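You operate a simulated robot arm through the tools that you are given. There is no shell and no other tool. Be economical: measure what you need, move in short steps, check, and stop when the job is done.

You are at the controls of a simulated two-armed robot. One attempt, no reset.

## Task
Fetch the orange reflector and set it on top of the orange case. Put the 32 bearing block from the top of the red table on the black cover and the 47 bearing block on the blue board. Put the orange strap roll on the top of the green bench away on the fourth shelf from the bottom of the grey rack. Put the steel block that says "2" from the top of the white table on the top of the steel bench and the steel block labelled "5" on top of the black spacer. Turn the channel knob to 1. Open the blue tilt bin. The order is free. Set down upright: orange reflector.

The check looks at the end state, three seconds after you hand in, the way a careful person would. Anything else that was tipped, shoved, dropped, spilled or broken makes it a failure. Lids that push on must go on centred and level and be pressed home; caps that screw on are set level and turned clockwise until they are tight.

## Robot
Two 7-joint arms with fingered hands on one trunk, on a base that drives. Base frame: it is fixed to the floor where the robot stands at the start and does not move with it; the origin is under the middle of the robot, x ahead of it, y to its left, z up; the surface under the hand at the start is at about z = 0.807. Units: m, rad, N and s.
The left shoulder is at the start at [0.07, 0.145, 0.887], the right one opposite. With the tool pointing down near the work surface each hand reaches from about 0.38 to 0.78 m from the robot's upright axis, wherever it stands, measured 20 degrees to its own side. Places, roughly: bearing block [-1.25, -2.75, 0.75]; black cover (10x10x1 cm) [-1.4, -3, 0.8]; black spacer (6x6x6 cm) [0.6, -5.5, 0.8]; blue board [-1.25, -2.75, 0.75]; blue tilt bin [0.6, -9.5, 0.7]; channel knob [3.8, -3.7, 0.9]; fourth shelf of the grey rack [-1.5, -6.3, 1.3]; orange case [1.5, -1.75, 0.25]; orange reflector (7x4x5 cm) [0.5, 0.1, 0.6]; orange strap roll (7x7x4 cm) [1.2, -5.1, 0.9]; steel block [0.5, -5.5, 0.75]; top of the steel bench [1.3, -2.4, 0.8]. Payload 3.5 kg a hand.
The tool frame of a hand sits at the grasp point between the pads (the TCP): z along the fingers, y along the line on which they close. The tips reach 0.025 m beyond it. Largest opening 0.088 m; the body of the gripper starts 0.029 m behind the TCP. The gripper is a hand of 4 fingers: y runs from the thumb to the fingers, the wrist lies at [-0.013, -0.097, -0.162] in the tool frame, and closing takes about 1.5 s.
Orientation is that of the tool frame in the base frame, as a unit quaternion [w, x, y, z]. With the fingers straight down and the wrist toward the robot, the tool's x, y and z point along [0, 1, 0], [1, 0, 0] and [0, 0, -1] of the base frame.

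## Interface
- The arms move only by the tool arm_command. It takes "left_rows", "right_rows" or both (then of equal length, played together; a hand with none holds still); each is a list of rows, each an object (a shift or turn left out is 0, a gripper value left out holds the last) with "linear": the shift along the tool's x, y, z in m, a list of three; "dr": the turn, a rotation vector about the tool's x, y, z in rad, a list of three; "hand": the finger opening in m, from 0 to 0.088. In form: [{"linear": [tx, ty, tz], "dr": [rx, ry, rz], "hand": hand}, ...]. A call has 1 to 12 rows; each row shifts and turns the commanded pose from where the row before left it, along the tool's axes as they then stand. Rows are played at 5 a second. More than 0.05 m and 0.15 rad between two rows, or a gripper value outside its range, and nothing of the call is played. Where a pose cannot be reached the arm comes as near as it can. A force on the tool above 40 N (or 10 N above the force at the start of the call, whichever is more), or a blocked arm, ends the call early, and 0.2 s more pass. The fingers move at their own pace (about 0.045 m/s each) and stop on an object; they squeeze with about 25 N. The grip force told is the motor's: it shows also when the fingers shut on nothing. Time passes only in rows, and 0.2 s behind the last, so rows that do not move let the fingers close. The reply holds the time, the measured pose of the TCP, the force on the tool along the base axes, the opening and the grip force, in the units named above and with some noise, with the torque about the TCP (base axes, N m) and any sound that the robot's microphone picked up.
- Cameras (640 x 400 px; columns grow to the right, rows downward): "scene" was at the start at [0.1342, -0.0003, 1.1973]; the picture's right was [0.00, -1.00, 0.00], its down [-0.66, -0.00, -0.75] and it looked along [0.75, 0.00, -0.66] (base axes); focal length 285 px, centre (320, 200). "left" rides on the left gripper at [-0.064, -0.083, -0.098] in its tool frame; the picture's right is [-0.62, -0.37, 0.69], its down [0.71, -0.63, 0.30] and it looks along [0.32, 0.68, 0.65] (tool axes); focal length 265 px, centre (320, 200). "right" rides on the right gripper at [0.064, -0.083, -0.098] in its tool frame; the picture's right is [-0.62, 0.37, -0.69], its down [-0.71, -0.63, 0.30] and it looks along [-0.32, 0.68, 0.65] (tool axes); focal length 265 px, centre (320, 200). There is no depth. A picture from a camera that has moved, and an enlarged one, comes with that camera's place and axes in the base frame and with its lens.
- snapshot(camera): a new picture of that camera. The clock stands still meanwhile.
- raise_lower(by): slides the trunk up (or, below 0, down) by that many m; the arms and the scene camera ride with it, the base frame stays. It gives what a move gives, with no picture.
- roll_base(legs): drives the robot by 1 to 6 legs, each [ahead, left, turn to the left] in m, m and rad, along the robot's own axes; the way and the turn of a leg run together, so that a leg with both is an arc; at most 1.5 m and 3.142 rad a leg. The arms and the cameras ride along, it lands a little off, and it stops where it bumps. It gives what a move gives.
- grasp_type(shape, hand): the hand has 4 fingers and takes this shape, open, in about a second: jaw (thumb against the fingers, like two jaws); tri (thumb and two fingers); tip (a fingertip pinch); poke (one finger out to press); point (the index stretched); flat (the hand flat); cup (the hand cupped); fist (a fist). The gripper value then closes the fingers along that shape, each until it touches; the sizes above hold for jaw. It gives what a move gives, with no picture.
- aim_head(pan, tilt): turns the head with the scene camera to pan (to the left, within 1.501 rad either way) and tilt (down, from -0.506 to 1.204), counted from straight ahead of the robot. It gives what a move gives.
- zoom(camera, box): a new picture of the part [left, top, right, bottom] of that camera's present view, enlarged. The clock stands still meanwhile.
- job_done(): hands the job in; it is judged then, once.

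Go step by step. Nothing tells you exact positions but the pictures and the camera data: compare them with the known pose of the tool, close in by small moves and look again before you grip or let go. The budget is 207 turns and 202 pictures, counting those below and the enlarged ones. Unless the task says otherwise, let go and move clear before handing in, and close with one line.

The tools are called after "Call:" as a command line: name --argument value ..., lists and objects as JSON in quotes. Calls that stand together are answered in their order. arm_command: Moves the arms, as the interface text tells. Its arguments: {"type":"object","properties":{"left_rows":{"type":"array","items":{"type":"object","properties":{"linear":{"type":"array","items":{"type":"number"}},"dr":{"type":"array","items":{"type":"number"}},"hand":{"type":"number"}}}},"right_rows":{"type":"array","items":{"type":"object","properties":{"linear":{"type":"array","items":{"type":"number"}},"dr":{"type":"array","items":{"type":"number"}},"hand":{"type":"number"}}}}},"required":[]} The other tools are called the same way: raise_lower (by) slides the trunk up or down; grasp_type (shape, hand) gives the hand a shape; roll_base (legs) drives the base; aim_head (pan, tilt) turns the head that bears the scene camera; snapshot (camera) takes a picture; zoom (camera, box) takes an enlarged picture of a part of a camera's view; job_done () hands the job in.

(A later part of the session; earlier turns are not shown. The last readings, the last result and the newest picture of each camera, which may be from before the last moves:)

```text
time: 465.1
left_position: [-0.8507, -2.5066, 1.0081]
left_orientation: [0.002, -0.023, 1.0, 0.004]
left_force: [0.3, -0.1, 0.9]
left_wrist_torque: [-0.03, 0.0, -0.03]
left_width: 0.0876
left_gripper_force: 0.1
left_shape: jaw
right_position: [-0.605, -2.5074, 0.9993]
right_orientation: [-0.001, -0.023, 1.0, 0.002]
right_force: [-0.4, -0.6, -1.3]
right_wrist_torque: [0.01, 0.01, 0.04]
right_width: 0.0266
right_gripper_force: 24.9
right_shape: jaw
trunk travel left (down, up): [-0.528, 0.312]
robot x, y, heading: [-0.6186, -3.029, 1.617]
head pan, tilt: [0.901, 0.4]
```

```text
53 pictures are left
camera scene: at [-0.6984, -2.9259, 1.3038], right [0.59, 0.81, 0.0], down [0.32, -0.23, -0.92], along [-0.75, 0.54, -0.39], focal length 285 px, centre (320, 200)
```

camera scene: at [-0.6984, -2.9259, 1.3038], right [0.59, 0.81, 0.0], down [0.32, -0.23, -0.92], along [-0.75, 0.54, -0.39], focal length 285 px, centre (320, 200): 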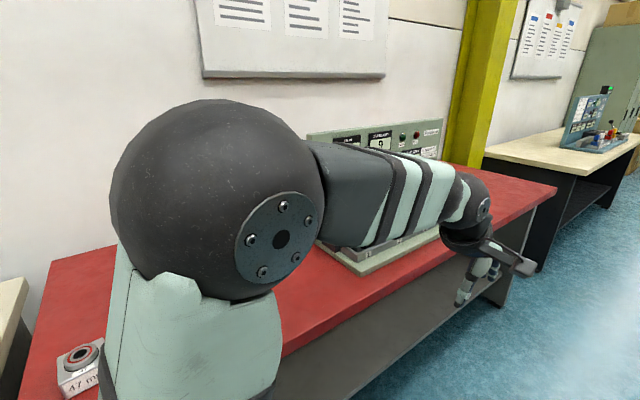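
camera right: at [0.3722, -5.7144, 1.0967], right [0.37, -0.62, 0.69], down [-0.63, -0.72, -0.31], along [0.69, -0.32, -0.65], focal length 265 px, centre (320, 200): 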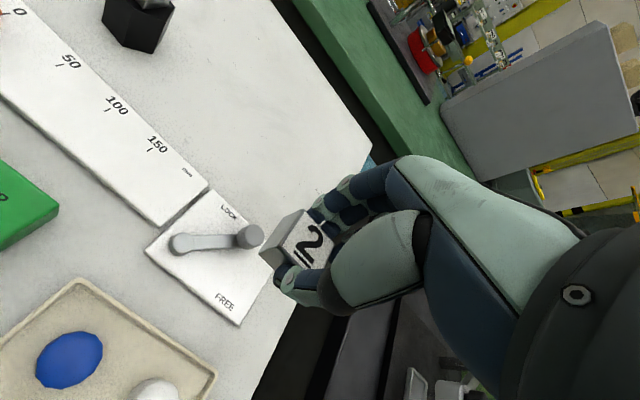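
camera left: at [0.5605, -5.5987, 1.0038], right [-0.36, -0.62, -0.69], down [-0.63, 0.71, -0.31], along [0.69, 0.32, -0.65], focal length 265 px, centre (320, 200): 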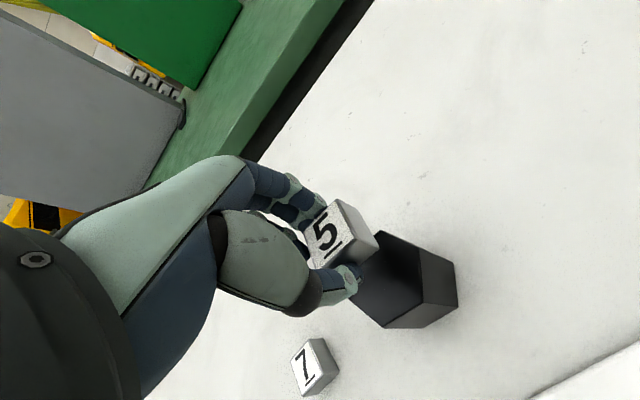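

Call:
roll_base --legs '[[0, -0.08, 0], [0, 0, 1.525]]'

Call:
aim_head --pan 0 --tilt 0.65

Call:
snapshot --camera "scene"

```text
time: 469.9
left_position: [-1.0704, -3.2458, 1.0076]
left_orientation: [0.002, 0.716, -0.698, -0.005]
left_force: [0.6, 0.1, 0.3]
left_wrist_torque: [-0.02, 0.01, 0.0]
left_width: 0.0875
left_gripper_force: 0.0
left_shape: jaw
right_position: [-1.0643, -3.0012, 1.0006]
right_orientation: [0.002, 0.717, -0.697, -0.001]
right_force: [0.3, -0.4, -1.4]
right_wrist_torque: [-0.01, 0.02, -0.02]
right_width: 0.0265
right_gripper_force: 25.0
right_shape: jaw
trunk travel left (down, up): [-0.528, 0.312]
robot x, y, heading: [-0.5446, -3.0248, -3.116]
head pan, tilt: [0.901, 0.4]
```

```text
time: 471.1
left_position: [-1.0691, -3.2453, 1.0075]
left_orientation: [0.003, 0.717, -0.697, -0.005]
left_force: [0.3, 0.9, -0.2]
left_wrist_torque: [0.0, 0.02, 0.0]
left_width: 0.0879
left_gripper_force: 0.0
left_shape: jaw
right_position: [-1.0649, -2.9989, 0.9989]
right_orientation: [0.002, 0.717, -0.697, -0.001]
right_force: [-1.0, 0.2, -1.5]
right_wrist_torque: [-0.01, 0.0, -0.02]
right_width: 0.0263
right_gripper_force: 25.4
right_shape: jaw
trunk travel left (down, up): [-0.528, 0.312]
robot x, y, heading: [-0.5414, -3.0293, -3.113]
head pan, tilt: [0.0, 0.649]
```

```text
52 pictures are left
camera scene: at [-0.6786, -3.0307, 1.2814], right [-0.03, 1.0, 0.0], down [0.6, 0.02, -0.8], along [-0.8, -0.02, -0.6], focal length 285 px, centre (320, 200)
```

scene: 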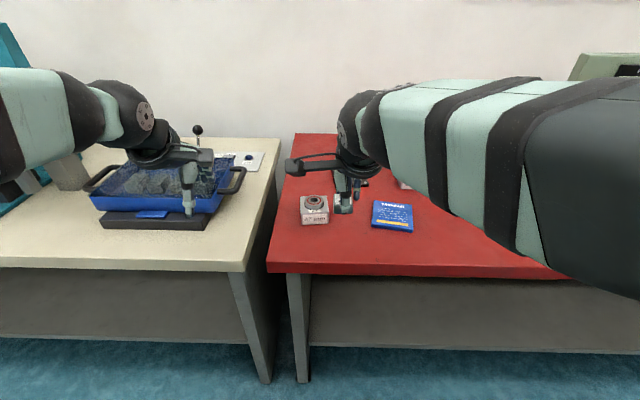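

Call:
roll_base --legs '[[0, -0.45, -0.027]]'

Call:
aim_head --pan 0.2 --tilt 0.7

Call:
snapshot --camera "scene"

```text
time: 473.9
left_position: [-1.0806, -2.7799, 1.0083]
left_orientation: [0.002, 0.707, -0.707, -0.004]
left_force: [0.0, -0.4, -0.4]
left_wrist_torque: [0.02, -0.01, -0.01]
left_width: 0.0877
left_gripper_force: 0.1
left_shape: jaw
right_position: [-1.0686, -2.5349, 0.9992]
right_orientation: [-0.002, -0.707, 0.707, 0.0]
right_force: [-0.2, 0.0, -1.1]
right_wrist_torque: [0.01, 0.01, 0.0]
right_width: 0.0262
right_gripper_force: 25.1
right_shape: jaw
trunk travel left (down, up): [-0.528, 0.312]
robot x, y, heading: [-0.5481, -2.5775, 3.141]
head pan, tilt: [0.0, 0.649]
```

```text
time: 474.6
left_position: [-1.0805, -2.7809, 1.0076]
left_orientation: [-0.003, -0.706, 0.708, 0.004]
left_force: [0.3, 0.0, -0.2]
left_wrist_torque: [0.02, 0.0, -0.01]
left_width: 0.0878
left_gripper_force: 0.1
left_shape: jaw
right_position: [-1.0689, -2.5349, 0.9995]
right_orientation: [-0.002, -0.707, 0.707, 0.0]
right_force: [0.2, 0.0, -2.2]
right_wrist_torque: [0.0, 0.02, 0.0]
right_width: 0.0263
right_gripper_force: 24.8
right_shape: jaw
trunk travel left (down, up): [-0.528, 0.312]
robot x, y, heading: [-0.5473, -2.5739, 3.139]
head pan, tilt: [0.201, 0.7]
```

```text
51 pictures are left
camera scene: at [-0.68, -2.5938, 1.277], right [-0.2, 0.98, 0.0], down [0.63, 0.13, -0.76], along [-0.75, -0.15, -0.64], focal length 285 px, centre (320, 200)
```

scene: 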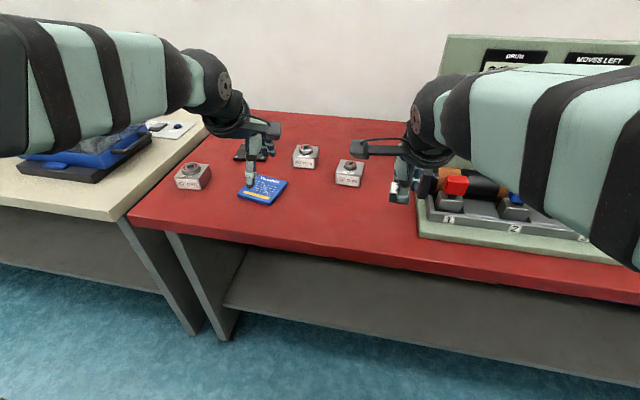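

Call:
zoom --camera "scene" --box '[165, 125, 405, 215]'

Call:
raise_lower --by 0.2

Call:
zoom --camera "scene" --box '[165, 175, 405, 265]'

```text
2.67 times, centred on (285, 170) of scene
camera zoom: at [-0.68, -2.5938, 1.277], right [-0.2, 0.98, 0.0], down [0.63, 0.13, -0.76], along [-0.75, -0.15, -0.64], focal length 761 px, centre (413, 280)
```

zoom: 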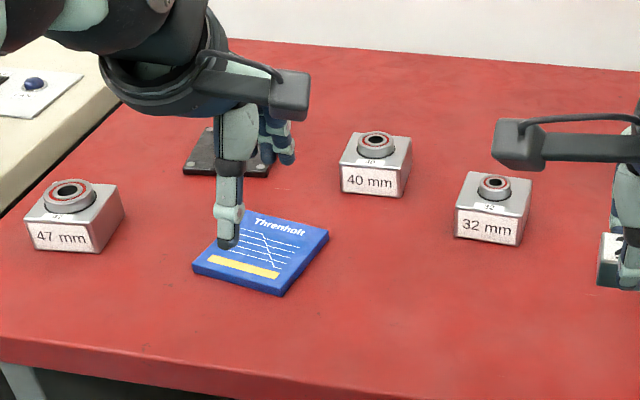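

```text
time: 476.8
left_position: [-1.0793, -2.7809, 1.2073]
left_orientation: [0.002, 0.708, -0.706, -0.005]
left_force: [0.1, 0.0, -0.2]
left_wrist_torque: [0.0, 0.02, 0.04]
left_width: 0.0875
left_gripper_force: 0.0
left_shape: jaw
right_position: [-1.0682, -2.5353, 1.1992]
right_orientation: [0.002, 0.708, -0.707, 0.0]
right_force: [-0.1, 0.4, -1.5]
right_wrist_torque: [0.03, 0.02, -0.01]
right_width: 0.0264
right_gripper_force: 24.8
right_shape: jaw
trunk travel left (down, up): [-0.728, 0.112]
robot x, y, heading: [-0.5456, -2.5762, 3.136]
head pan, tilt: [0.201, 0.7]
```

```text
2.67 times, centred on (285, 220) of scene
camera zoom: at [-0.6801, -2.5939, 1.4769], right [-0.2, 0.98, 0.0], down [0.63, 0.13, -0.76], along [-0.75, -0.15, -0.64], focal length 761 px, centre (413, 147)
```

zoom: 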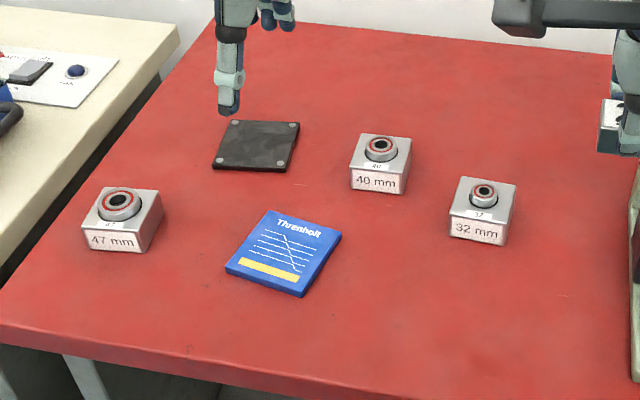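

I located: 47 block (-1.255, -3.069), 32 block (-1.353, -2.640), black cover (-1.439, -2.969), blue board (-1.255, -2.867). I move so the left hand is over the 47 block.

Call:
roll_base --legs '[[0.19, 0.275, 0.0]]'

Call:
raise_lower --by -0.22

Call:
snapshot --camera "left"

Call:
snapshot --camera "scene"

```text
time: 479.0
left_position: [-1.2699, -3.0617, 1.2084]
left_orientation: [0.003, 0.707, -0.707, -0.005]
left_force: [0.5, 0.5, 0.2]
left_wrist_torque: [0.03, 0.0, 0.01]
left_width: 0.0876
left_gripper_force: 0.0
left_shape: jaw
right_position: [-1.2582, -2.8162, 1.1992]
right_orientation: [0.002, 0.708, -0.707, 0.0]
right_force: [0.7, 0.4, -2.3]
right_wrist_torque: [-0.03, 0.0, 0.01]
right_width: 0.0264
right_gripper_force: 25.1
right_shape: jaw
trunk travel left (down, up): [-0.728, 0.112]
robot x, y, heading: [-0.7356, -2.8587, 3.14]
head pan, tilt: [0.201, 0.7]
```

```text
time: 481.3
left_position: [-1.2707, -3.0632, 0.9886]
left_orientation: [-0.003, -0.707, 0.707, 0.005]
left_force: [0.4, 1.0, -0.3]
left_wrist_torque: [0.02, 0.0, 0.02]
left_width: 0.0876
left_gripper_force: 0.2
left_shape: jaw
right_position: [-1.2594, -2.8164, 0.9791]
right_orientation: [-0.001, -0.707, 0.707, 0.001]
right_force: [1.4, 0.3, -1.6]
right_wrist_torque: [-0.04, 0.03, 0.01]
right_width: 0.0265
right_gripper_force: 24.8
right_shape: jaw
trunk travel left (down, up): [-0.508, 0.332]
robot x, y, heading: [-0.7344, -2.8616, 3.144]
head pan, tilt: [0.201, 0.7]
```

```text
48 pictures are left
camera left: at [-1.1857, -2.9984, 1.0859], right [0.36, 0.62, -0.69], down [0.63, -0.71, -0.31], along [-0.69, -0.32, -0.65], focal length 265 px, centre (320, 200)
```

left: 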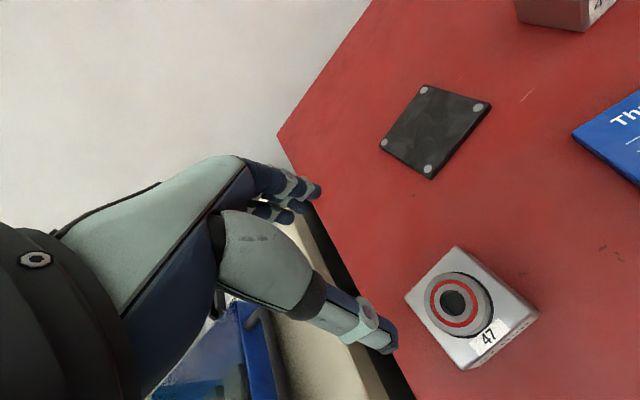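

```text
47 pictures are left
camera scene: at [-0.8705, -2.8758, 1.257], right [-0.2, 0.98, 0.0], down [0.63, 0.13, -0.76], along [-0.75, -0.15, -0.64], focal length 285 px, centre (320, 200)
```

scene: 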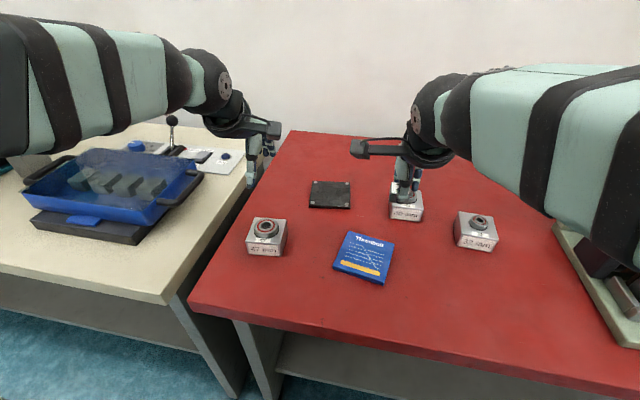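

Call:
arm_command --left_rows '[{"linear": [0.003, -0.022, 0.02]}, {"linear": [0, 0, 0.03]}, {"linear": [0, 0, 0.03]}, {}]'

Call:
snapshot --camera "left"

```text
time: 482.3
left_position: [-1.2503, -3.0658, 0.9073]
left_orientation: [0.003, 0.707, -0.707, -0.006]
left_force: [0.3, 0.9, 0.3]
left_wrist_torque: [0.04, -0.02, 0.0]
left_width: 0.0876
left_gripper_force: 0.0
left_shape: jaw
right_position: [-1.2587, -2.8172, 0.9802]
right_orientation: [-0.002, -0.707, 0.707, 0.001]
right_force: [-0.3, 0.0, -1.2]
right_wrist_torque: [0.02, 0.02, 0.0]
right_width: 0.0265
right_gripper_force: 25.2
right_shape: jaw
trunk travel left (down, up): [-0.508, 0.332]
robot x, y, heading: [-0.7347, -2.8572, 3.139]
head pan, tilt: [0.201, 0.7]
```

```text
46 pictures are left
camera left: at [-1.1649, -3.0005, 1.0062], right [0.36, 0.62, -0.69], down [0.63, -0.71, -0.31], along [-0.69, -0.32, -0.65], focal length 265 px, centre (320, 200)
```

left: 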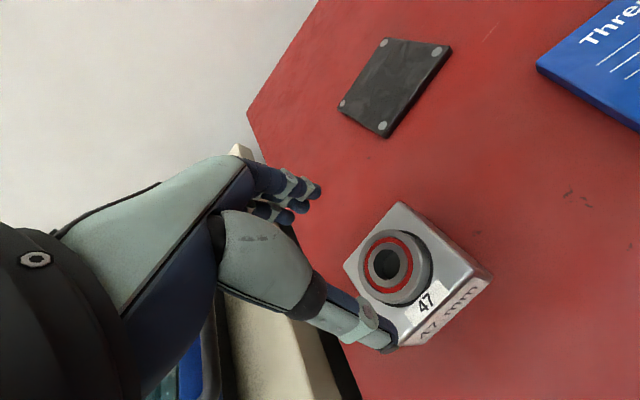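

Call:
arm_command --left_rows '[{"linear": [-0.001, -0.006, 0.025]}, {"linear": [0, 0, 0.02]}, {}]'

Call:
snapshot --camera "left"

```text
time: 483.1
left_position: [-1.2445, -3.0636, 0.8625]
left_orientation: [0.003, 0.707, -0.707, -0.006]
left_force: [-0.5, -0.1, 1.4]
left_wrist_torque: [0.0, 0.0, -0.01]
left_width: 0.0877
left_gripper_force: 0.0
left_shape: jaw
right_position: [-1.2585, -2.817, 0.9795]
right_orientation: [0.001, 0.707, -0.707, -0.001]
right_force: [-0.6, 0.7, -2.2]
right_wrist_torque: [0.0, 0.01, 0.01]
right_width: 0.0263
right_gripper_force: 24.7
right_shape: jaw
trunk travel left (down, up): [-0.508, 0.332]
robot x, y, heading: [-0.7358, -2.8582, 3.142]
head pan, tilt: [0.201, 0.7]
```

```text
45 pictures are left
camera left: at [-1.1593, -2.9991, 0.9603], right [0.36, 0.62, -0.7], down [0.63, -0.71, -0.31], along [-0.69, -0.32, -0.65], focal length 265 px, centre (320, 200)
```

left: 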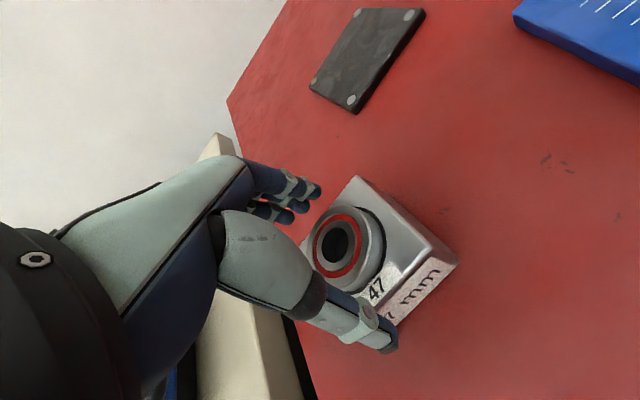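

Aligned. Lower and grip.

Call:
arm_command --left_rows '[{"linear": [0, 0, 0.015]}, {"linear": [0, 0, 0.012]}, {}, {"hand": 0.065}, {"hand": 0.055}, {"hand": 0.05}, {"hand": 0.05}, {"hand": 0.05}, {"hand": 0.05}]'

Call:
arm_command --left_rows '[{"hand": 0.045, "linear": [0, 0, -0.02]}, {"linear": [0, 0, -0.03]}, {"linear": [0, 0, -0.04]}, {}]'

Call:
snapshot --camera "left"

```text
time: 485.1
left_position: [-1.2427, -3.0657, 0.8346]
left_orientation: [-0.002, -0.707, 0.707, 0.005]
left_force: [2.0, 1.6, 0.7]
left_wrist_torque: [-0.06, 0.07, 0.0]
left_width: 0.0672
left_gripper_force: 24.7
left_shape: jaw
right_position: [-1.2584, -2.8179, 0.9789]
right_orientation: [0.001, 0.708, -0.707, 0.0]
right_force: [-0.6, -0.5, -2.0]
right_wrist_torque: [-0.04, -0.02, 0.01]
right_width: 0.0264
right_gripper_force: 25.3
right_shape: jaw
trunk travel left (down, up): [-0.508, 0.332]
robot x, y, heading: [-0.735, -2.8619, 3.136]
head pan, tilt: [0.201, 0.7]
```

```text
time: 486.1
left_position: [-1.2434, -3.0657, 0.9244]
left_orientation: [-0.003, -0.707, 0.707, 0.005]
left_force: [0.1, 0.6, -4.6]
left_wrist_torque: [-0.01, 0.01, -0.02]
left_width: 0.0673
left_gripper_force: 24.4
left_shape: jaw
right_position: [-1.26, -2.8165, 0.9797]
right_orientation: [0.001, 0.708, -0.707, 0.001]
right_force: [0.5, 0.2, -2.7]
right_wrist_torque: [0.03, 0.01, 0.0]
right_width: 0.0265
right_gripper_force: 25.1
right_shape: jaw
trunk travel left (down, up): [-0.508, 0.332]
robot x, y, heading: [-0.7369, -2.8561, 3.142]
head pan, tilt: [0.201, 0.7]
```

```text
44 pictures are left
camera left: at [-1.1585, -3.0006, 1.023], right [0.36, 0.62, -0.69], down [0.63, -0.71, -0.31], along [-0.69, -0.32, -0.65], focal length 265 px, centre (320, 200)
```

left: 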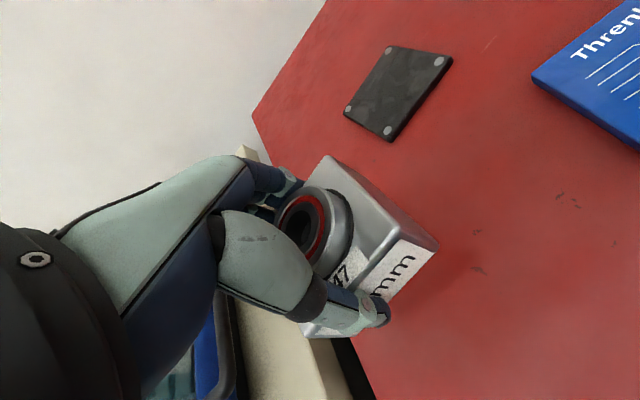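

Held. Strafe to bring it over the blue board.

Call:
roll_base --legs '[[0, -0.2, 0]]'

Call:
snapshot --camera "left"

Call:
snapshot --camera "scene"

```text
time: 487.7
left_position: [-1.2425, -2.8708, 0.9247]
left_orientation: [0.003, 0.708, -0.706, -0.004]
left_force: [-0.4, 0.8, -3.3]
left_wrist_torque: [-0.04, 0.01, 0.02]
left_width: 0.0671
left_gripper_force: 24.8
left_shape: jaw
right_position: [-1.2596, -2.6211, 0.9796]
right_orientation: [0.001, 0.709, -0.706, 0.0]
right_force: [0.2, 0.1, -0.8]
right_wrist_torque: [-0.01, -0.01, -0.04]
right_width: 0.0264
right_gripper_force: 25.0
right_shape: jaw
trunk travel left (down, up): [-0.508, 0.332]
robot x, y, heading: [-0.7411, -2.6657, 3.142]
head pan, tilt: [0.201, 0.7]
```

```text
43 pictures are left
camera left: at [-1.1576, -2.8044, 1.0229], right [0.36, 0.62, -0.69], down [0.63, -0.71, -0.31], along [-0.69, -0.32, -0.65], focal length 265 px, centre (320, 200)
```

left: 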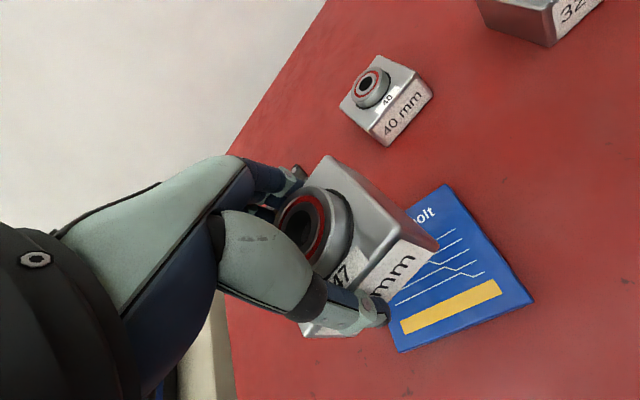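

```text
42 pictures are left
camera scene: at [-0.871, -2.6791, 1.2569], right [-0.2, 0.98, 0.0], down [0.63, 0.13, -0.76], along [-0.75, -0.15, -0.64], focal length 285 px, centre (320, 200)
```

scene: 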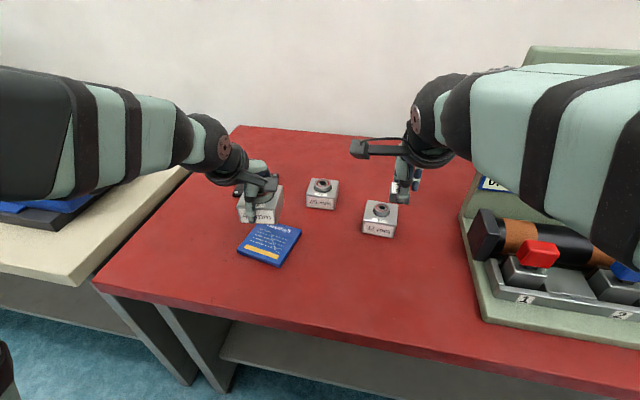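

Call:
arm_command --left_rows '[{"linear": [-0.006, 0.0065, 0.02]}, {"linear": [0, 0, 0.03]}, {"linear": [0, 0, 0.018]}, {}]'

Call:
snapshot --camera "left"

```text
time: 488.7
left_position: [-1.2488, -2.8637, 0.8554]
left_orientation: [0.003, 0.708, -0.706, -0.004]
left_force: [0.3, 0.5, -4.8]
left_wrist_torque: [-0.02, -0.04, 0.01]
left_width: 0.067
left_gripper_force: 25.3
left_shape: jaw
right_position: [-1.2599, -2.6221, 0.9788]
right_orientation: [0.001, 0.709, -0.706, 0.0]
right_force: [-0.3, 0.5, -2.6]
right_wrist_torque: [0.02, -0.03, -0.01]
right_width: 0.0264
right_gripper_force: 25.2
right_shape: jaw
trunk travel left (down, up): [-0.508, 0.332]
robot x, y, heading: [-0.7356, -2.6586, 3.144]
head pan, tilt: [0.201, 0.7]
```

```text
41 pictures are left
camera left: at [-1.1646, -2.798, 0.9533], right [0.36, 0.62, -0.69], down [0.63, -0.71, -0.31], along [-0.69, -0.32, -0.65], focal length 265 px, centre (320, 200)
```

left: 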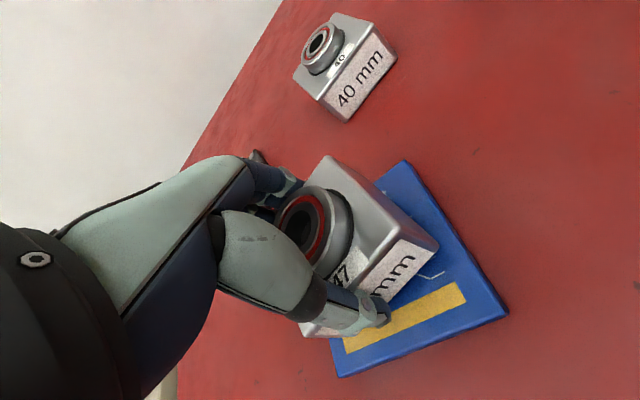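

Call:
arm_command --left_rows '[{"linear": [0, 0, 0.004]}, {"linear": [0, 0, 0.003]}, {}]'

Call:
arm_command --left_rows '[{"linear": [0, 0, 0.002]}, {}]'

Call:
arm_command --left_rows '[{"linear": [0, 0, 0.002]}, {}]'

```text
time: 489.5
left_position: [-1.2513, -2.8628, 0.8482]
left_orientation: [0.002, 0.708, -0.706, -0.005]
left_force: [0.1, -0.2, -4.3]
left_wrist_torque: [-0.04, -0.02, -0.01]
left_width: 0.067
left_gripper_force: 25.6
left_shape: jaw
right_position: [-1.259, -2.6223, 0.9785]
right_orientation: [0.001, 0.709, -0.706, -0.001]
right_force: [0.0, -1.1, -1.0]
right_wrist_torque: [0.01, 0.02, 0.03]
right_width: 0.0266
right_gripper_force: 25.4
right_shape: jaw
trunk travel left (down, up): [-0.508, 0.332]
robot x, y, heading: [-0.7396, -2.6615, 3.135]
head pan, tilt: [0.201, 0.7]
```

```text
time: 490.1
left_position: [-1.251, -2.8636, 0.8481]
left_orientation: [0.002, 0.708, -0.706, -0.005]
left_force: [0.1, -0.7, -4.0]
left_wrist_torque: [-0.01, 0.02, -0.02]
left_width: 0.0673
left_gripper_force: 25.1
left_shape: jaw
right_position: [-1.2595, -2.622, 0.9796]
right_orientation: [0.001, 0.708, -0.706, 0.0]
right_force: [0.3, 0.2, -1.0]
right_wrist_torque: [-0.02, 0.01, 0.02]
right_width: 0.0263
right_gripper_force: 24.9
right_shape: jaw
trunk travel left (down, up): [-0.508, 0.332]
robot x, y, heading: [-0.7354, -2.6618, 3.144]
head pan, tilt: [0.201, 0.7]
```

```text
time: 490.7
left_position: [-1.2494, -2.8626, 0.8469]
left_orientation: [0.004, 0.707, -0.707, -0.006]
left_force: [-0.4, -0.2, 1.8]
left_wrist_torque: [-0.07, 0.12, 0.01]
left_width: 0.0671
left_gripper_force: 24.7
left_shape: jaw
right_position: [-1.2591, -2.6217, 0.9805]
right_orientation: [0.001, 0.709, -0.705, -0.001]
right_force: [0.0, 0.3, -2.7]
right_wrist_torque: [-0.03, 0.0, -0.03]
right_width: 0.0268
right_gripper_force: 25.2
right_shape: jaw
trunk travel left (down, up): [-0.508, 0.332]
robot x, y, heading: [-0.7371, -2.6619, 3.141]
head pan, tilt: [0.201, 0.7]
```

Contact made. Release and lift.

Call:
arm_command --left_rows '[{"linear": [0, 0, 0.001]}, {"hand": 0.075}, {"hand": 0.088}, {"hand": 0.088}, {"hand": 0.088}, {"hand": 0.088}, {"linear": [0, 0, -0.02]}, {"linear": [0, 0, -0.03]}, {"linear": [0, 0, -0.04]}, {"linear": [0, 0, -0.03]}, {}]'

Call:
snapshot --camera "left"

```text
time: 493.1
left_position: [-1.2467, -2.8646, 0.9647]
left_orientation: [0.002, 0.708, -0.706, -0.005]
left_force: [0.5, -0.2, -0.1]
left_wrist_torque: [-0.01, 0.01, -0.01]
left_width: 0.0879
left_gripper_force: 0.0
left_shape: jaw
right_position: [-1.2597, -2.622, 0.9796]
right_orientation: [0.002, 0.708, -0.706, 0.0]
right_force: [0.0, 0.2, -1.9]
right_wrist_torque: [0.0, 0.02, 0.0]
right_width: 0.0263
right_gripper_force: 25.3
right_shape: jaw
trunk travel left (down, up): [-0.508, 0.332]
robot x, y, heading: [-0.7372, -2.6644, 3.144]
head pan, tilt: [0.201, 0.7]
```

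```text
40 pictures are left
camera left: at [-1.1628, -2.7992, 1.0624], right [0.36, 0.62, -0.69], down [0.63, -0.71, -0.31], along [-0.69, -0.32, -0.65], focal length 265 px, centre (320, 200)
```

left: 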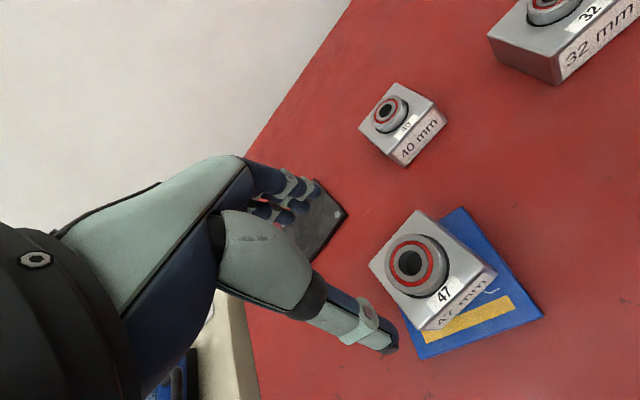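

47 sits on the board. For the 32 block I raise/retract the right hand (still holding block 2), then strafe.

Call:
arm_command --right_rows '[{"linear": [0, -0.025, -0.03]}, {"linear": [0, -0.025, -0.03]}, {"linear": [0, -0.02, -0.03]}, {"linear": [0, 0, -0.02]}, {}]'

Call:
roll_base --legs '[[0.03, -0.229, 0]]'

Call:
arm_command --left_rows '[{"linear": [0, 0.035, 0]}, {"linear": [0, 0.033, 0]}, {}]'

Call:
snapshot --camera "left"

Call:
snapshot --camera "scene"

```text
time: 494.3
left_position: [-1.2474, -2.8628, 0.9646]
left_orientation: [0.003, 0.708, -0.706, -0.005]
left_force: [-0.4, 0.4, -0.3]
left_wrist_torque: [0.0, 0.03, 0.03]
left_width: 0.0879
left_gripper_force: 0.1
left_shape: jaw
right_position: [-1.1879, -2.6207, 1.0893]
right_orientation: [0.002, 0.708, -0.706, 0.0]
right_force: [-0.3, 0.2, -1.5]
right_wrist_torque: [0.0, -0.04, 0.01]
right_width: 0.0262
right_gripper_force: 25.2
right_shape: jaw
trunk travel left (down, up): [-0.508, 0.332]
robot x, y, heading: [-0.7339, -2.6628, 3.139]
head pan, tilt: [0.201, 0.7]
```

```text
time: 496.0
left_position: [-1.2773, -2.641, 0.9633]
left_orientation: [0.002, 0.709, -0.705, -0.005]
left_force: [-0.5, 0.1, -0.7]
left_wrist_torque: [0.06, 0.0, -0.02]
left_width: 0.0878
left_gripper_force: 0.1
left_shape: jaw
right_position: [-1.2177, -2.3984, 1.0893]
right_orientation: [0.002, 0.71, -0.704, -0.001]
right_force: [0.4, 0.4, -1.0]
right_wrist_torque: [0.0, 0.0, 0.01]
right_width: 0.0264
right_gripper_force: 25.4
right_shape: jaw
trunk travel left (down, up): [-0.508, 0.332]
robot x, y, heading: [-0.768, -2.435, -3.135]
head pan, tilt: [0.201, 0.7]
```

```text
time: 496.8
left_position: [-1.3456, -2.6401, 0.9653]
left_orientation: [0.001, 0.71, -0.705, -0.005]
left_force: [-0.3, 0.5, -0.5]
left_wrist_torque: [0.0, 0.05, 0.0]
left_width: 0.0877
left_gripper_force: 0.1
left_shape: jaw
right_position: [-1.2166, -2.3975, 1.0901]
right_orientation: [0.002, 0.709, -0.705, 0.0]
right_force: [-0.5, 1.4, -1.3]
right_wrist_torque: [0.01, 0.0, 0.04]
right_width: 0.0263
right_gripper_force: 24.7
right_shape: jaw
trunk travel left (down, up): [-0.508, 0.332]
robot x, y, heading: [-0.767, -2.4359, -3.14]
head pan, tilt: [0.201, 0.7]
```

```text
39 pictures are left
camera left: at [-1.2613, -2.5745, 1.0637], right [0.36, 0.63, -0.69], down [0.63, -0.71, -0.31], along [-0.69, -0.33, -0.65], focal length 265 px, centre (320, 200)
```

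left: 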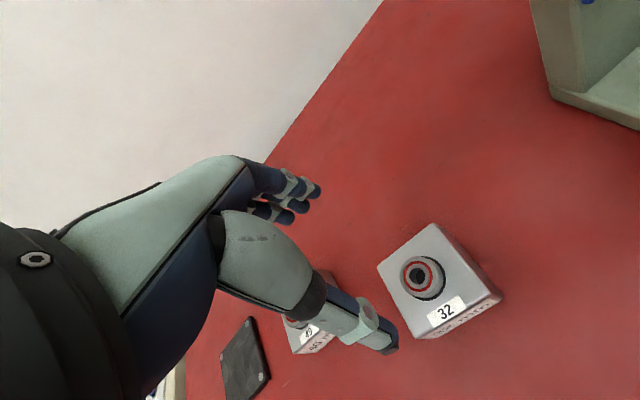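

```text
38 pictures are left
camera scene: at [-0.8997, -2.4541, 1.2571], right [-0.2, 0.98, 0.0], down [0.63, 0.13, -0.77], along [-0.75, -0.16, -0.64], focal length 285 px, centre (320, 200)
```

scene: 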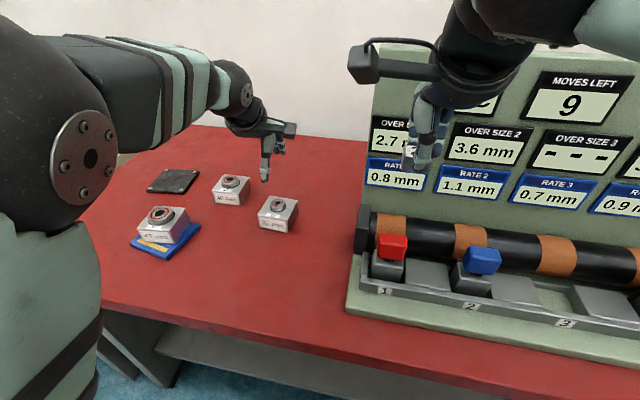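

Call:
arm_command --left_rows '[{"linear": [-0.002, -0.0065, 0.03]}, {"linear": [0, 0, 0.04]}, {"linear": [0, 0, 0.03]}, {}]'

Call:
snapshot --camera "left"

```text
time: 497.8
left_position: [-1.34, -2.6376, 0.8646]
left_orientation: [0.003, 0.709, -0.705, -0.005]
left_force: [-0.6, 0.1, 0.3]
left_wrist_torque: [0.02, -0.04, 0.0]
left_width: 0.0882
left_gripper_force: 0.0
left_shape: jaw
right_position: [-1.2176, -2.3975, 1.0892]
right_orientation: [0.002, 0.71, -0.705, 0.0]
right_force: [0.1, 0.1, -1.5]
right_wrist_torque: [0.0, 0.05, 0.01]
right_width: 0.0266
right_gripper_force: 24.8
right_shape: jaw
trunk travel left (down, up): [-0.508, 0.332]
robot x, y, heading: [-0.7671, -2.4334, -3.133]
head pan, tilt: [0.201, 0.7]
```

```text
37 pictures are left
camera left: at [-1.2558, -2.5719, 0.963], right [0.36, 0.62, -0.7], down [0.63, -0.71, -0.31], along [-0.69, -0.33, -0.65], focal length 265 px, centre (320, 200)
```

left: 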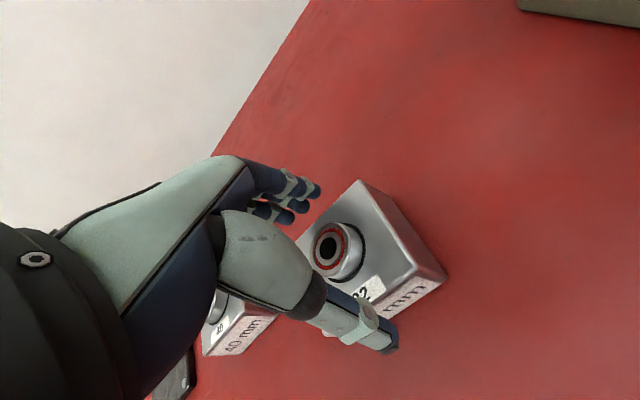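

Call:
arm_command --left_rows '[{"linear": [0, -0.001, 0.015]}, {"linear": [0, 0, 0.014]}, {}, {"hand": 0.065}, {"hand": 0.055}, {"hand": 0.05}, {"hand": 0.05}, {"hand": 0.045}, {"hand": 0.045}]'

Call:
arm_command --left_rows '[{"hand": 0.045, "linear": [0, 0, -0.02]}, {"linear": [0, 0, -0.03]}, {"linear": [0, 0, -0.04]}, {"linear": [0, 0, -0.03]}, {}]'

Call:
snapshot --camera "left"

```text
time: 499.8
left_position: [-1.3393, -2.6369, 0.8352]
left_orientation: [0.002, 0.71, -0.704, -0.005]
left_force: [-0.9, 1.1, 1.0]
left_wrist_torque: [0.01, -0.14, -0.05]
left_width: 0.0659
left_gripper_force: 25.3
left_shape: jaw
right_position: [-1.2173, -2.3979, 1.0888]
right_orientation: [0.001, 0.709, -0.705, 0.0]
right_force: [0.5, 0.2, -1.1]
right_wrist_torque: [0.02, -0.02, -0.01]
right_width: 0.0264
right_gripper_force: 25.2
right_shape: jaw
trunk travel left (down, up): [-0.508, 0.332]
robot x, y, heading: [-0.7657, -2.4378, -3.14]
head pan, tilt: [0.201, 0.7]
```

```text
time: 501.0
left_position: [-1.3383, -2.6372, 0.9538]
left_orientation: [0.002, 0.71, -0.705, -0.004]
left_force: [-0.1, -0.7, -3.4]
left_wrist_torque: [0.01, -0.01, -0.02]
left_width: 0.0655
left_gripper_force: 25.0
left_shape: jaw
right_position: [-1.2187, -2.3977, 1.0891]
right_orientation: [0.001, 0.71, -0.705, 0.0]
right_force: [-0.1, -0.8, -2.0]
right_wrist_torque: [0.02, 0.0, -0.02]
right_width: 0.0265
right_gripper_force: 25.2
right_shape: jaw
trunk travel left (down, up): [-0.508, 0.332]
robot x, y, heading: [-0.7656, -2.4373, -3.138]
head pan, tilt: [0.201, 0.7]
```

```text
36 pictures are left
camera left: at [-1.2546, -2.5719, 1.0534], right [0.36, 0.62, -0.69], down [0.63, -0.71, -0.31], along [-0.69, -0.33, -0.65], focal length 265 px, centre (320, 200)
```

left: 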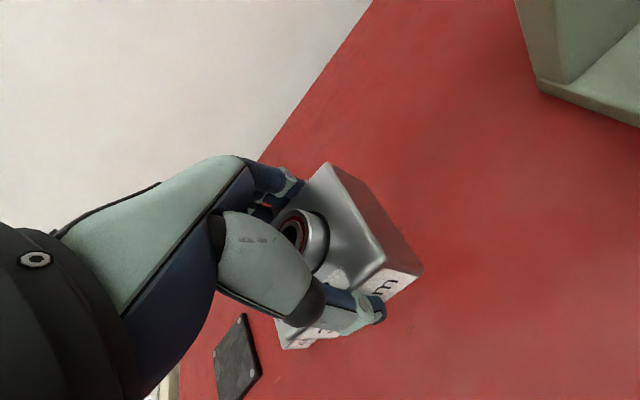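

Held. Strafe left toward the black cover.

Call:
roll_base --legs '[[0, 0.336, 0]]'

Call:
arm_command --left_rows '[{"linear": [0, 0.035, 0]}, {"linear": [0, 0.035, 0]}, {}]'

Call:
snapshot --camera "left"

Call:
snapshot --camera "scene"

```text
time: 503.2
left_position: [-1.336, -2.9674, 0.9539]
left_orientation: [0.002, 0.709, -0.705, -0.004]
left_force: [0.3, -0.3, -5.2]
left_wrist_torque: [0.04, 0.03, 0.0]
left_width: 0.0657
left_gripper_force: 25.0
left_shape: jaw
right_position: [-1.2174, -2.7297, 1.0891]
right_orientation: [0.001, 0.71, -0.704, 0.001]
right_force: [-0.5, 0.2, -1.6]
right_wrist_torque: [0.0, -0.03, -0.01]
right_width: 0.0263
right_gripper_force: 24.5
right_shape: jaw
trunk travel left (down, up): [-0.508, 0.332]
robot x, y, heading: [-0.7696, -2.7645, -3.139]
head pan, tilt: [0.201, 0.7]
```

```text
time: 504.0
left_position: [-1.4059, -2.9674, 0.9581]
left_orientation: [0.003, 0.71, -0.705, -0.005]
left_force: [0.5, 0.1, -3.8]
left_wrist_torque: [0.01, 0.04, -0.02]
left_width: 0.0658
left_gripper_force: 25.1
left_shape: jaw
right_position: [-1.2155, -2.729, 1.0887]
right_orientation: [0.002, 0.71, -0.704, -0.001]
right_force: [-0.4, -0.4, -1.7]
right_wrist_torque: [-0.01, 0.06, 0.02]
right_width: 0.0263
right_gripper_force: 24.4
right_shape: jaw
trunk travel left (down, up): [-0.508, 0.332]
robot x, y, heading: [-0.7659, -2.765, -3.137]
head pan, tilt: [0.201, 0.7]
```

```text
35 pictures are left
camera left: at [-1.3227, -2.9014, 1.0563], right [0.36, 0.62, -0.69], down [0.63, -0.71, -0.31], along [-0.69, -0.33, -0.65], focal length 265 px, centre (320, 200)
```

left: 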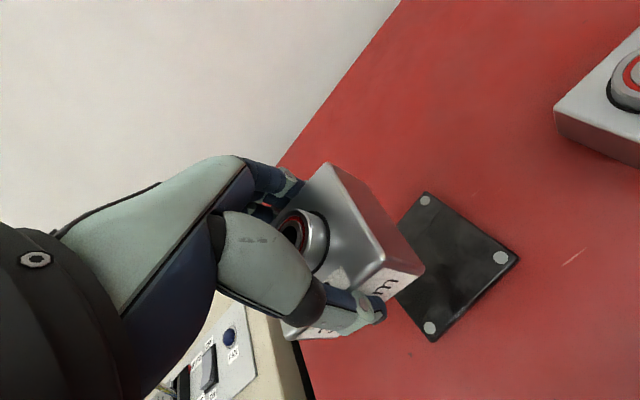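

```text
34 pictures are left
camera scene: at [-0.899, -2.7848, 1.257], right [-0.2, 0.98, 0.0], down [0.63, 0.13, -0.76], along [-0.75, -0.16, -0.64], focal length 285 px, centre (320, 200)
```

scene: 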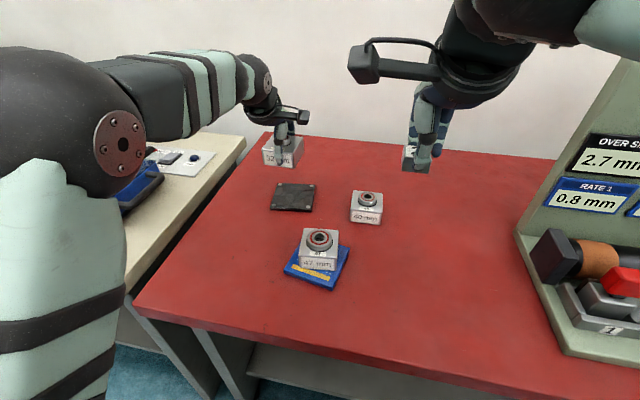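

Call:
arm_command --left_rows '[{"linear": [0.002, 0.021, 0.02]}, {"linear": [0, 0, 0.04]}, {"linear": [0, 0, 0.035]}, {}]'

Call:
snapshot --camera "left"

```text
time: 505.0
left_position: [-1.4288, -2.9703, 0.86]
left_orientation: [0.003, 0.71, -0.704, -0.004]
left_force: [0.8, 0.1, -4.6]
left_wrist_torque: [0.02, 0.02, -0.01]
left_width: 0.0659
left_gripper_force: 24.9
left_shape: jaw
right_position: [-1.2169, -2.7287, 1.0887]
right_orientation: [0.001, 0.71, -0.705, 0.0]
right_force: [-0.2, 0.0, -1.7]
right_wrist_torque: [0.01, -0.01, -0.03]
right_width: 0.0264
right_gripper_force: 24.9
right_shape: jaw
trunk travel left (down, up): [-0.508, 0.332]
robot x, y, heading: [-0.7658, -2.7652, -3.138]
head pan, tilt: [0.201, 0.7]
```

```text
33 pictures are left
camera left: at [-1.3443, -2.9039, 0.9592], right [0.36, 0.62, -0.69], down [0.63, -0.71, -0.31], along [-0.69, -0.33, -0.65], focal length 265 px, centre (320, 200)
```

left: 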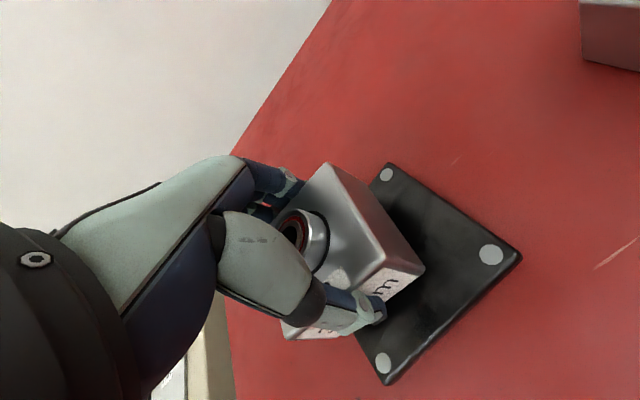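

Call:
arm_command --left_rows '[{"linear": [0.002, -0.003, 0.006]}, {"linear": [0, 0, 0.004]}, {}]'

Call:
arm_command --left_rows '[{"linear": [0, 0, 0.003]}, {}]'

Call:
arm_command --left_rows '[{"linear": [0, 0, 0.002]}, {}]'

```text
time: 505.8
left_position: [-1.4255, -2.9705, 0.8507]
left_orientation: [0.002, 0.709, -0.705, -0.005]
left_force: [0.3, -0.1, -4.7]
left_wrist_torque: [0.01, 0.04, 0.0]
left_width: 0.0657
left_gripper_force: 24.7
left_shape: jaw
right_position: [-1.2179, -2.7285, 1.0889]
right_orientation: [0.002, 0.71, -0.704, 0.001]
right_force: [-0.3, 0.1, -1.2]
right_wrist_torque: [-0.01, 0.02, 0.03]
right_width: 0.0265
right_gripper_force: 24.9
right_shape: jaw
trunk travel left (down, up): [-0.508, 0.332]
robot x, y, heading: [-0.7663, -2.7645, -3.138]
head pan, tilt: [0.201, 0.7]
```

```text
time: 506.4
left_position: [-1.4252, -2.9707, 0.8486]
left_orientation: [0.003, 0.71, -0.705, -0.005]
left_force: [-0.5, -0.9, -4.6]
left_wrist_torque: [0.01, 0.01, 0.03]
left_width: 0.0656
left_gripper_force: 25.1
left_shape: jaw
right_position: [-1.2168, -2.7288, 1.0886]
right_orientation: [0.001, 0.71, -0.705, 0.0]
right_force: [-0.4, -0.3, -2.5]
right_wrist_torque: [0.01, 0.0, 0.01]
right_width: 0.0264
right_gripper_force: 25.1
right_shape: jaw
trunk travel left (down, up): [-0.508, 0.332]
robot x, y, heading: [-0.7656, -2.7689, -3.142]
head pan, tilt: [0.201, 0.7]
```

```text
time: 507.0
left_position: [-1.4254, -2.9724, 0.8444]
left_orientation: [0.002, 0.709, -0.705, -0.005]
left_force: [0.8, -0.2, -2.6]
left_wrist_torque: [-0.06, -0.02, 0.0]
left_width: 0.0657
left_gripper_force: 24.3
left_shape: jaw
right_position: [-1.2162, -2.7282, 1.0898]
right_orientation: [0.001, 0.71, -0.705, 0.0]
right_force: [-0.7, -0.3, -2.4]
right_wrist_torque: [0.02, -0.01, 0.0]
right_width: 0.0266
right_gripper_force: 25.0
right_shape: jaw
trunk travel left (down, up): [-0.508, 0.332]
robot x, y, heading: [-0.765, -2.765, -3.139]
head pan, tilt: [0.201, 0.7]
```

Contact starting; 1 mm more, release, lift and look.

Call:
arm_command --left_rows '[{"linear": [0, 0, 0.001]}, {}, {"hand": 0.075}, {"hand": 0.088}, {"hand": 0.088}, {"hand": 0.088}, {"hand": 0.088}, {"linear": [0, 0, -0.02]}, {"linear": [0, 0, -0.03]}, {"linear": [0, 0, -0.04]}, {"linear": [0, 0, -0.03]}, {}]'

Call:
snapshot --camera "left"

Call:
zoom --camera "scene" --box '[220, 140, 420, 300]'

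```text
time: 509.6
left_position: [-1.425, -2.9725, 0.9656]
left_orientation: [0.003, 0.709, -0.705, -0.005]
left_force: [0.4, 0.5, -0.5]
left_wrist_torque: [-0.02, -0.02, 0.04]
left_width: 0.0876
left_gripper_force: 0.0
left_shape: jaw
right_position: [-1.2172, -2.7292, 1.0893]
right_orientation: [0.001, 0.709, -0.705, 0.0]
right_force: [-0.7, 0.2, -1.4]
right_wrist_torque: [0.0, 0.0, 0.0]
right_width: 0.0264
right_gripper_force: 24.5
right_shape: jaw
trunk travel left (down, up): [-0.508, 0.332]
robot x, y, heading: [-0.7673, -2.7659, -3.137]
head pan, tilt: [0.201, 0.7]
```

```text
32 pictures are left
camera left: at [-1.3401, -2.907, 1.0641], right [0.36, 0.62, -0.69], down [0.63, -0.71, -0.31], along [-0.69, -0.33, -0.65], focal length 265 px, centre (320, 200)
```

left: 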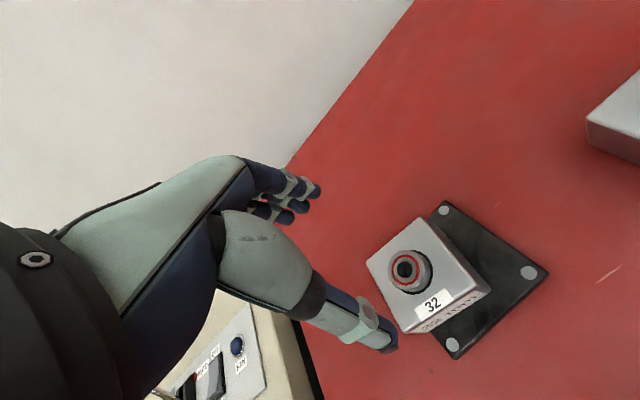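

```text
2.50 times, centred on (320, 220) of scene
camera zoom: at [-0.8997, -2.7849, 1.2569], right [-0.2, 0.98, 0.0], down [0.63, 0.13, -0.76], along [-0.75, -0.16, -0.64], focal length 713 px, centre (320, 150)
```

zoom: 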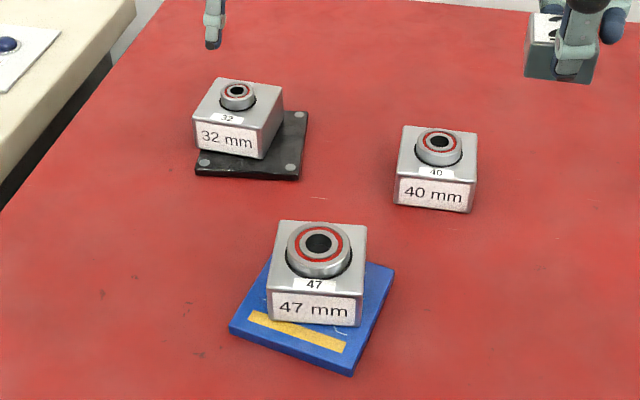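

47 is well centred on the board. 32 is on the cover but about 2 cm off toward one side; I'll regrip and shift it to the centre.

Call:
arm_command --left_rows '[{"linear": [0.012, 0, 0.03]}, {"linear": [0, 0, 0.04]}, {"linear": [0, 0, 0.03]}, {"linear": [0, 0, 0.018]}, {}, {"hand": 0.065}, {"hand": 0.055}, {"hand": 0.05}, {"hand": 0.05}, {"hand": 0.045}, {"hand": 0.045}]'

Call:
arm_command --left_rows '[{"linear": [0, 0, -0.012], "hand": 0.045}, {"linear": [-0.01, -0.004, 0]}, {"linear": [-0.009, -0.004, 0]}, {}]'

Call:
zoom --camera "scene" --box '[220, 120, 380, 240]'

```text
time: 512.0
left_position: [-1.4246, -2.9858, 0.848]
left_orientation: [0.002, 0.71, -0.705, -0.004]
left_force: [0.0, -0.2, -0.3]
left_wrist_torque: [-0.01, -0.04, -0.05]
left_width: 0.0642
left_gripper_force: 25.3
left_shape: jaw
right_position: [-1.2161, -2.7287, 1.0887]
right_orientation: [0.001, 0.71, -0.705, 0.001]
right_force: [-0.2, -0.3, -1.9]
right_wrist_torque: [-0.01, -0.01, 0.01]
right_width: 0.0266
right_gripper_force: 24.3
right_shape: jaw
trunk travel left (down, up): [-0.508, 0.332]
robot x, y, heading: [-0.7668, -2.7658, -3.144]
head pan, tilt: [0.201, 0.7]
```

```text
time: 513.0
left_position: [-1.4184, -2.9657, 0.859]
left_orientation: [0.002, 0.71, -0.704, -0.005]
left_force: [-0.7, -0.1, -5.3]
left_wrist_torque: [-0.05, 0.01, 0.05]
left_width: 0.0646
left_gripper_force: 25.0
left_shape: jaw
right_position: [-1.2181, -2.7295, 1.0884]
right_orientation: [0.001, 0.71, -0.704, 0.0]
right_force: [-0.3, 0.6, -1.6]
right_wrist_torque: [-0.01, -0.02, -0.02]
right_width: 0.0263
right_gripper_force: 25.5
right_shape: jaw
trunk travel left (down, up): [-0.508, 0.332]
robot x, y, heading: [-0.769, -2.7676, -3.14]
head pan, tilt: [0.201, 0.7]
```

```text
3.33 times, centred on (300, 180) of scene
camera zoom: at [-0.9002, -2.7853, 1.2569], right [-0.2, 0.98, 0.0], down [0.63, 0.13, -0.76], along [-0.75, -0.16, -0.65], focal length 951 px, centre (387, 267)
```

zoom: 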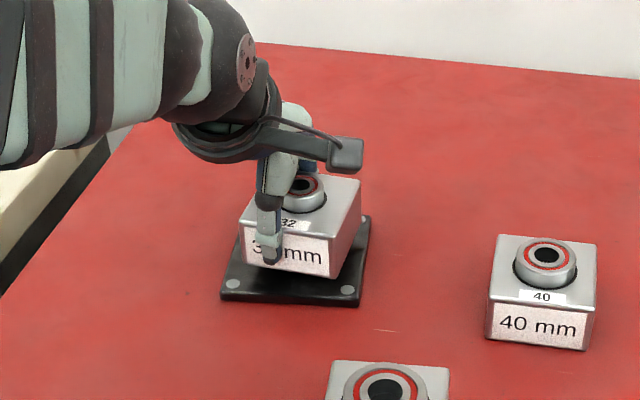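

Centred now. Lower to contact and release.

Call:
arm_command --left_rows '[{"linear": [0, 0, 0.005]}, {"linear": [0, 0, 0.004]}, {"linear": [0, 0, 0.003]}, {}]'

Call:
arm_command --left_rows '[{"linear": [0, 0, 0.002]}, {}]'

```text
time: 514.0
left_position: [-1.4185, -2.9652, 0.8478]
left_orientation: [0.002, 0.71, -0.704, -0.006]
left_force: [-0.4, -0.9, -1.9]
left_wrist_torque: [0.01, -0.07, -0.02]
left_width: 0.0647
left_gripper_force: 24.6
left_shape: jaw
right_position: [-1.2166, -2.7291, 1.0883]
right_orientation: [0.0, 0.709, -0.705, 0.0]
right_force: [-0.4, 0.5, -2.3]
right_wrist_torque: [0.01, -0.02, 0.02]
right_width: 0.0266
right_gripper_force: 25.0
right_shape: jaw
trunk travel left (down, up): [-0.508, 0.332]
robot x, y, heading: [-0.7626, -2.7696, -3.14]
head pan, tilt: [0.201, 0.7]
```

```text
time: 514.6
left_position: [-1.4173, -2.9659, 0.8475]
left_orientation: [0.005, 0.709, -0.705, -0.007]
left_force: [-0.1, -0.9, 6.5]
left_wrist_torque: [0.01, -0.07, -0.01]
left_width: 0.0643
left_gripper_force: 24.6
left_shape: jaw
right_position: [-1.2151, -2.7286, 1.0899]
right_orientation: [0.003, 0.71, -0.704, -0.001]
right_force: [0.3, -0.1, -1.9]
right_wrist_torque: [0.01, -0.01, 0.01]
right_width: 0.0263
right_gripper_force: 25.2
right_shape: jaw
trunk travel left (down, up): [-0.508, 0.332]
robot x, y, heading: [-0.7689, -2.7627, -3.136]
head pan, tilt: [0.201, 0.7]
```

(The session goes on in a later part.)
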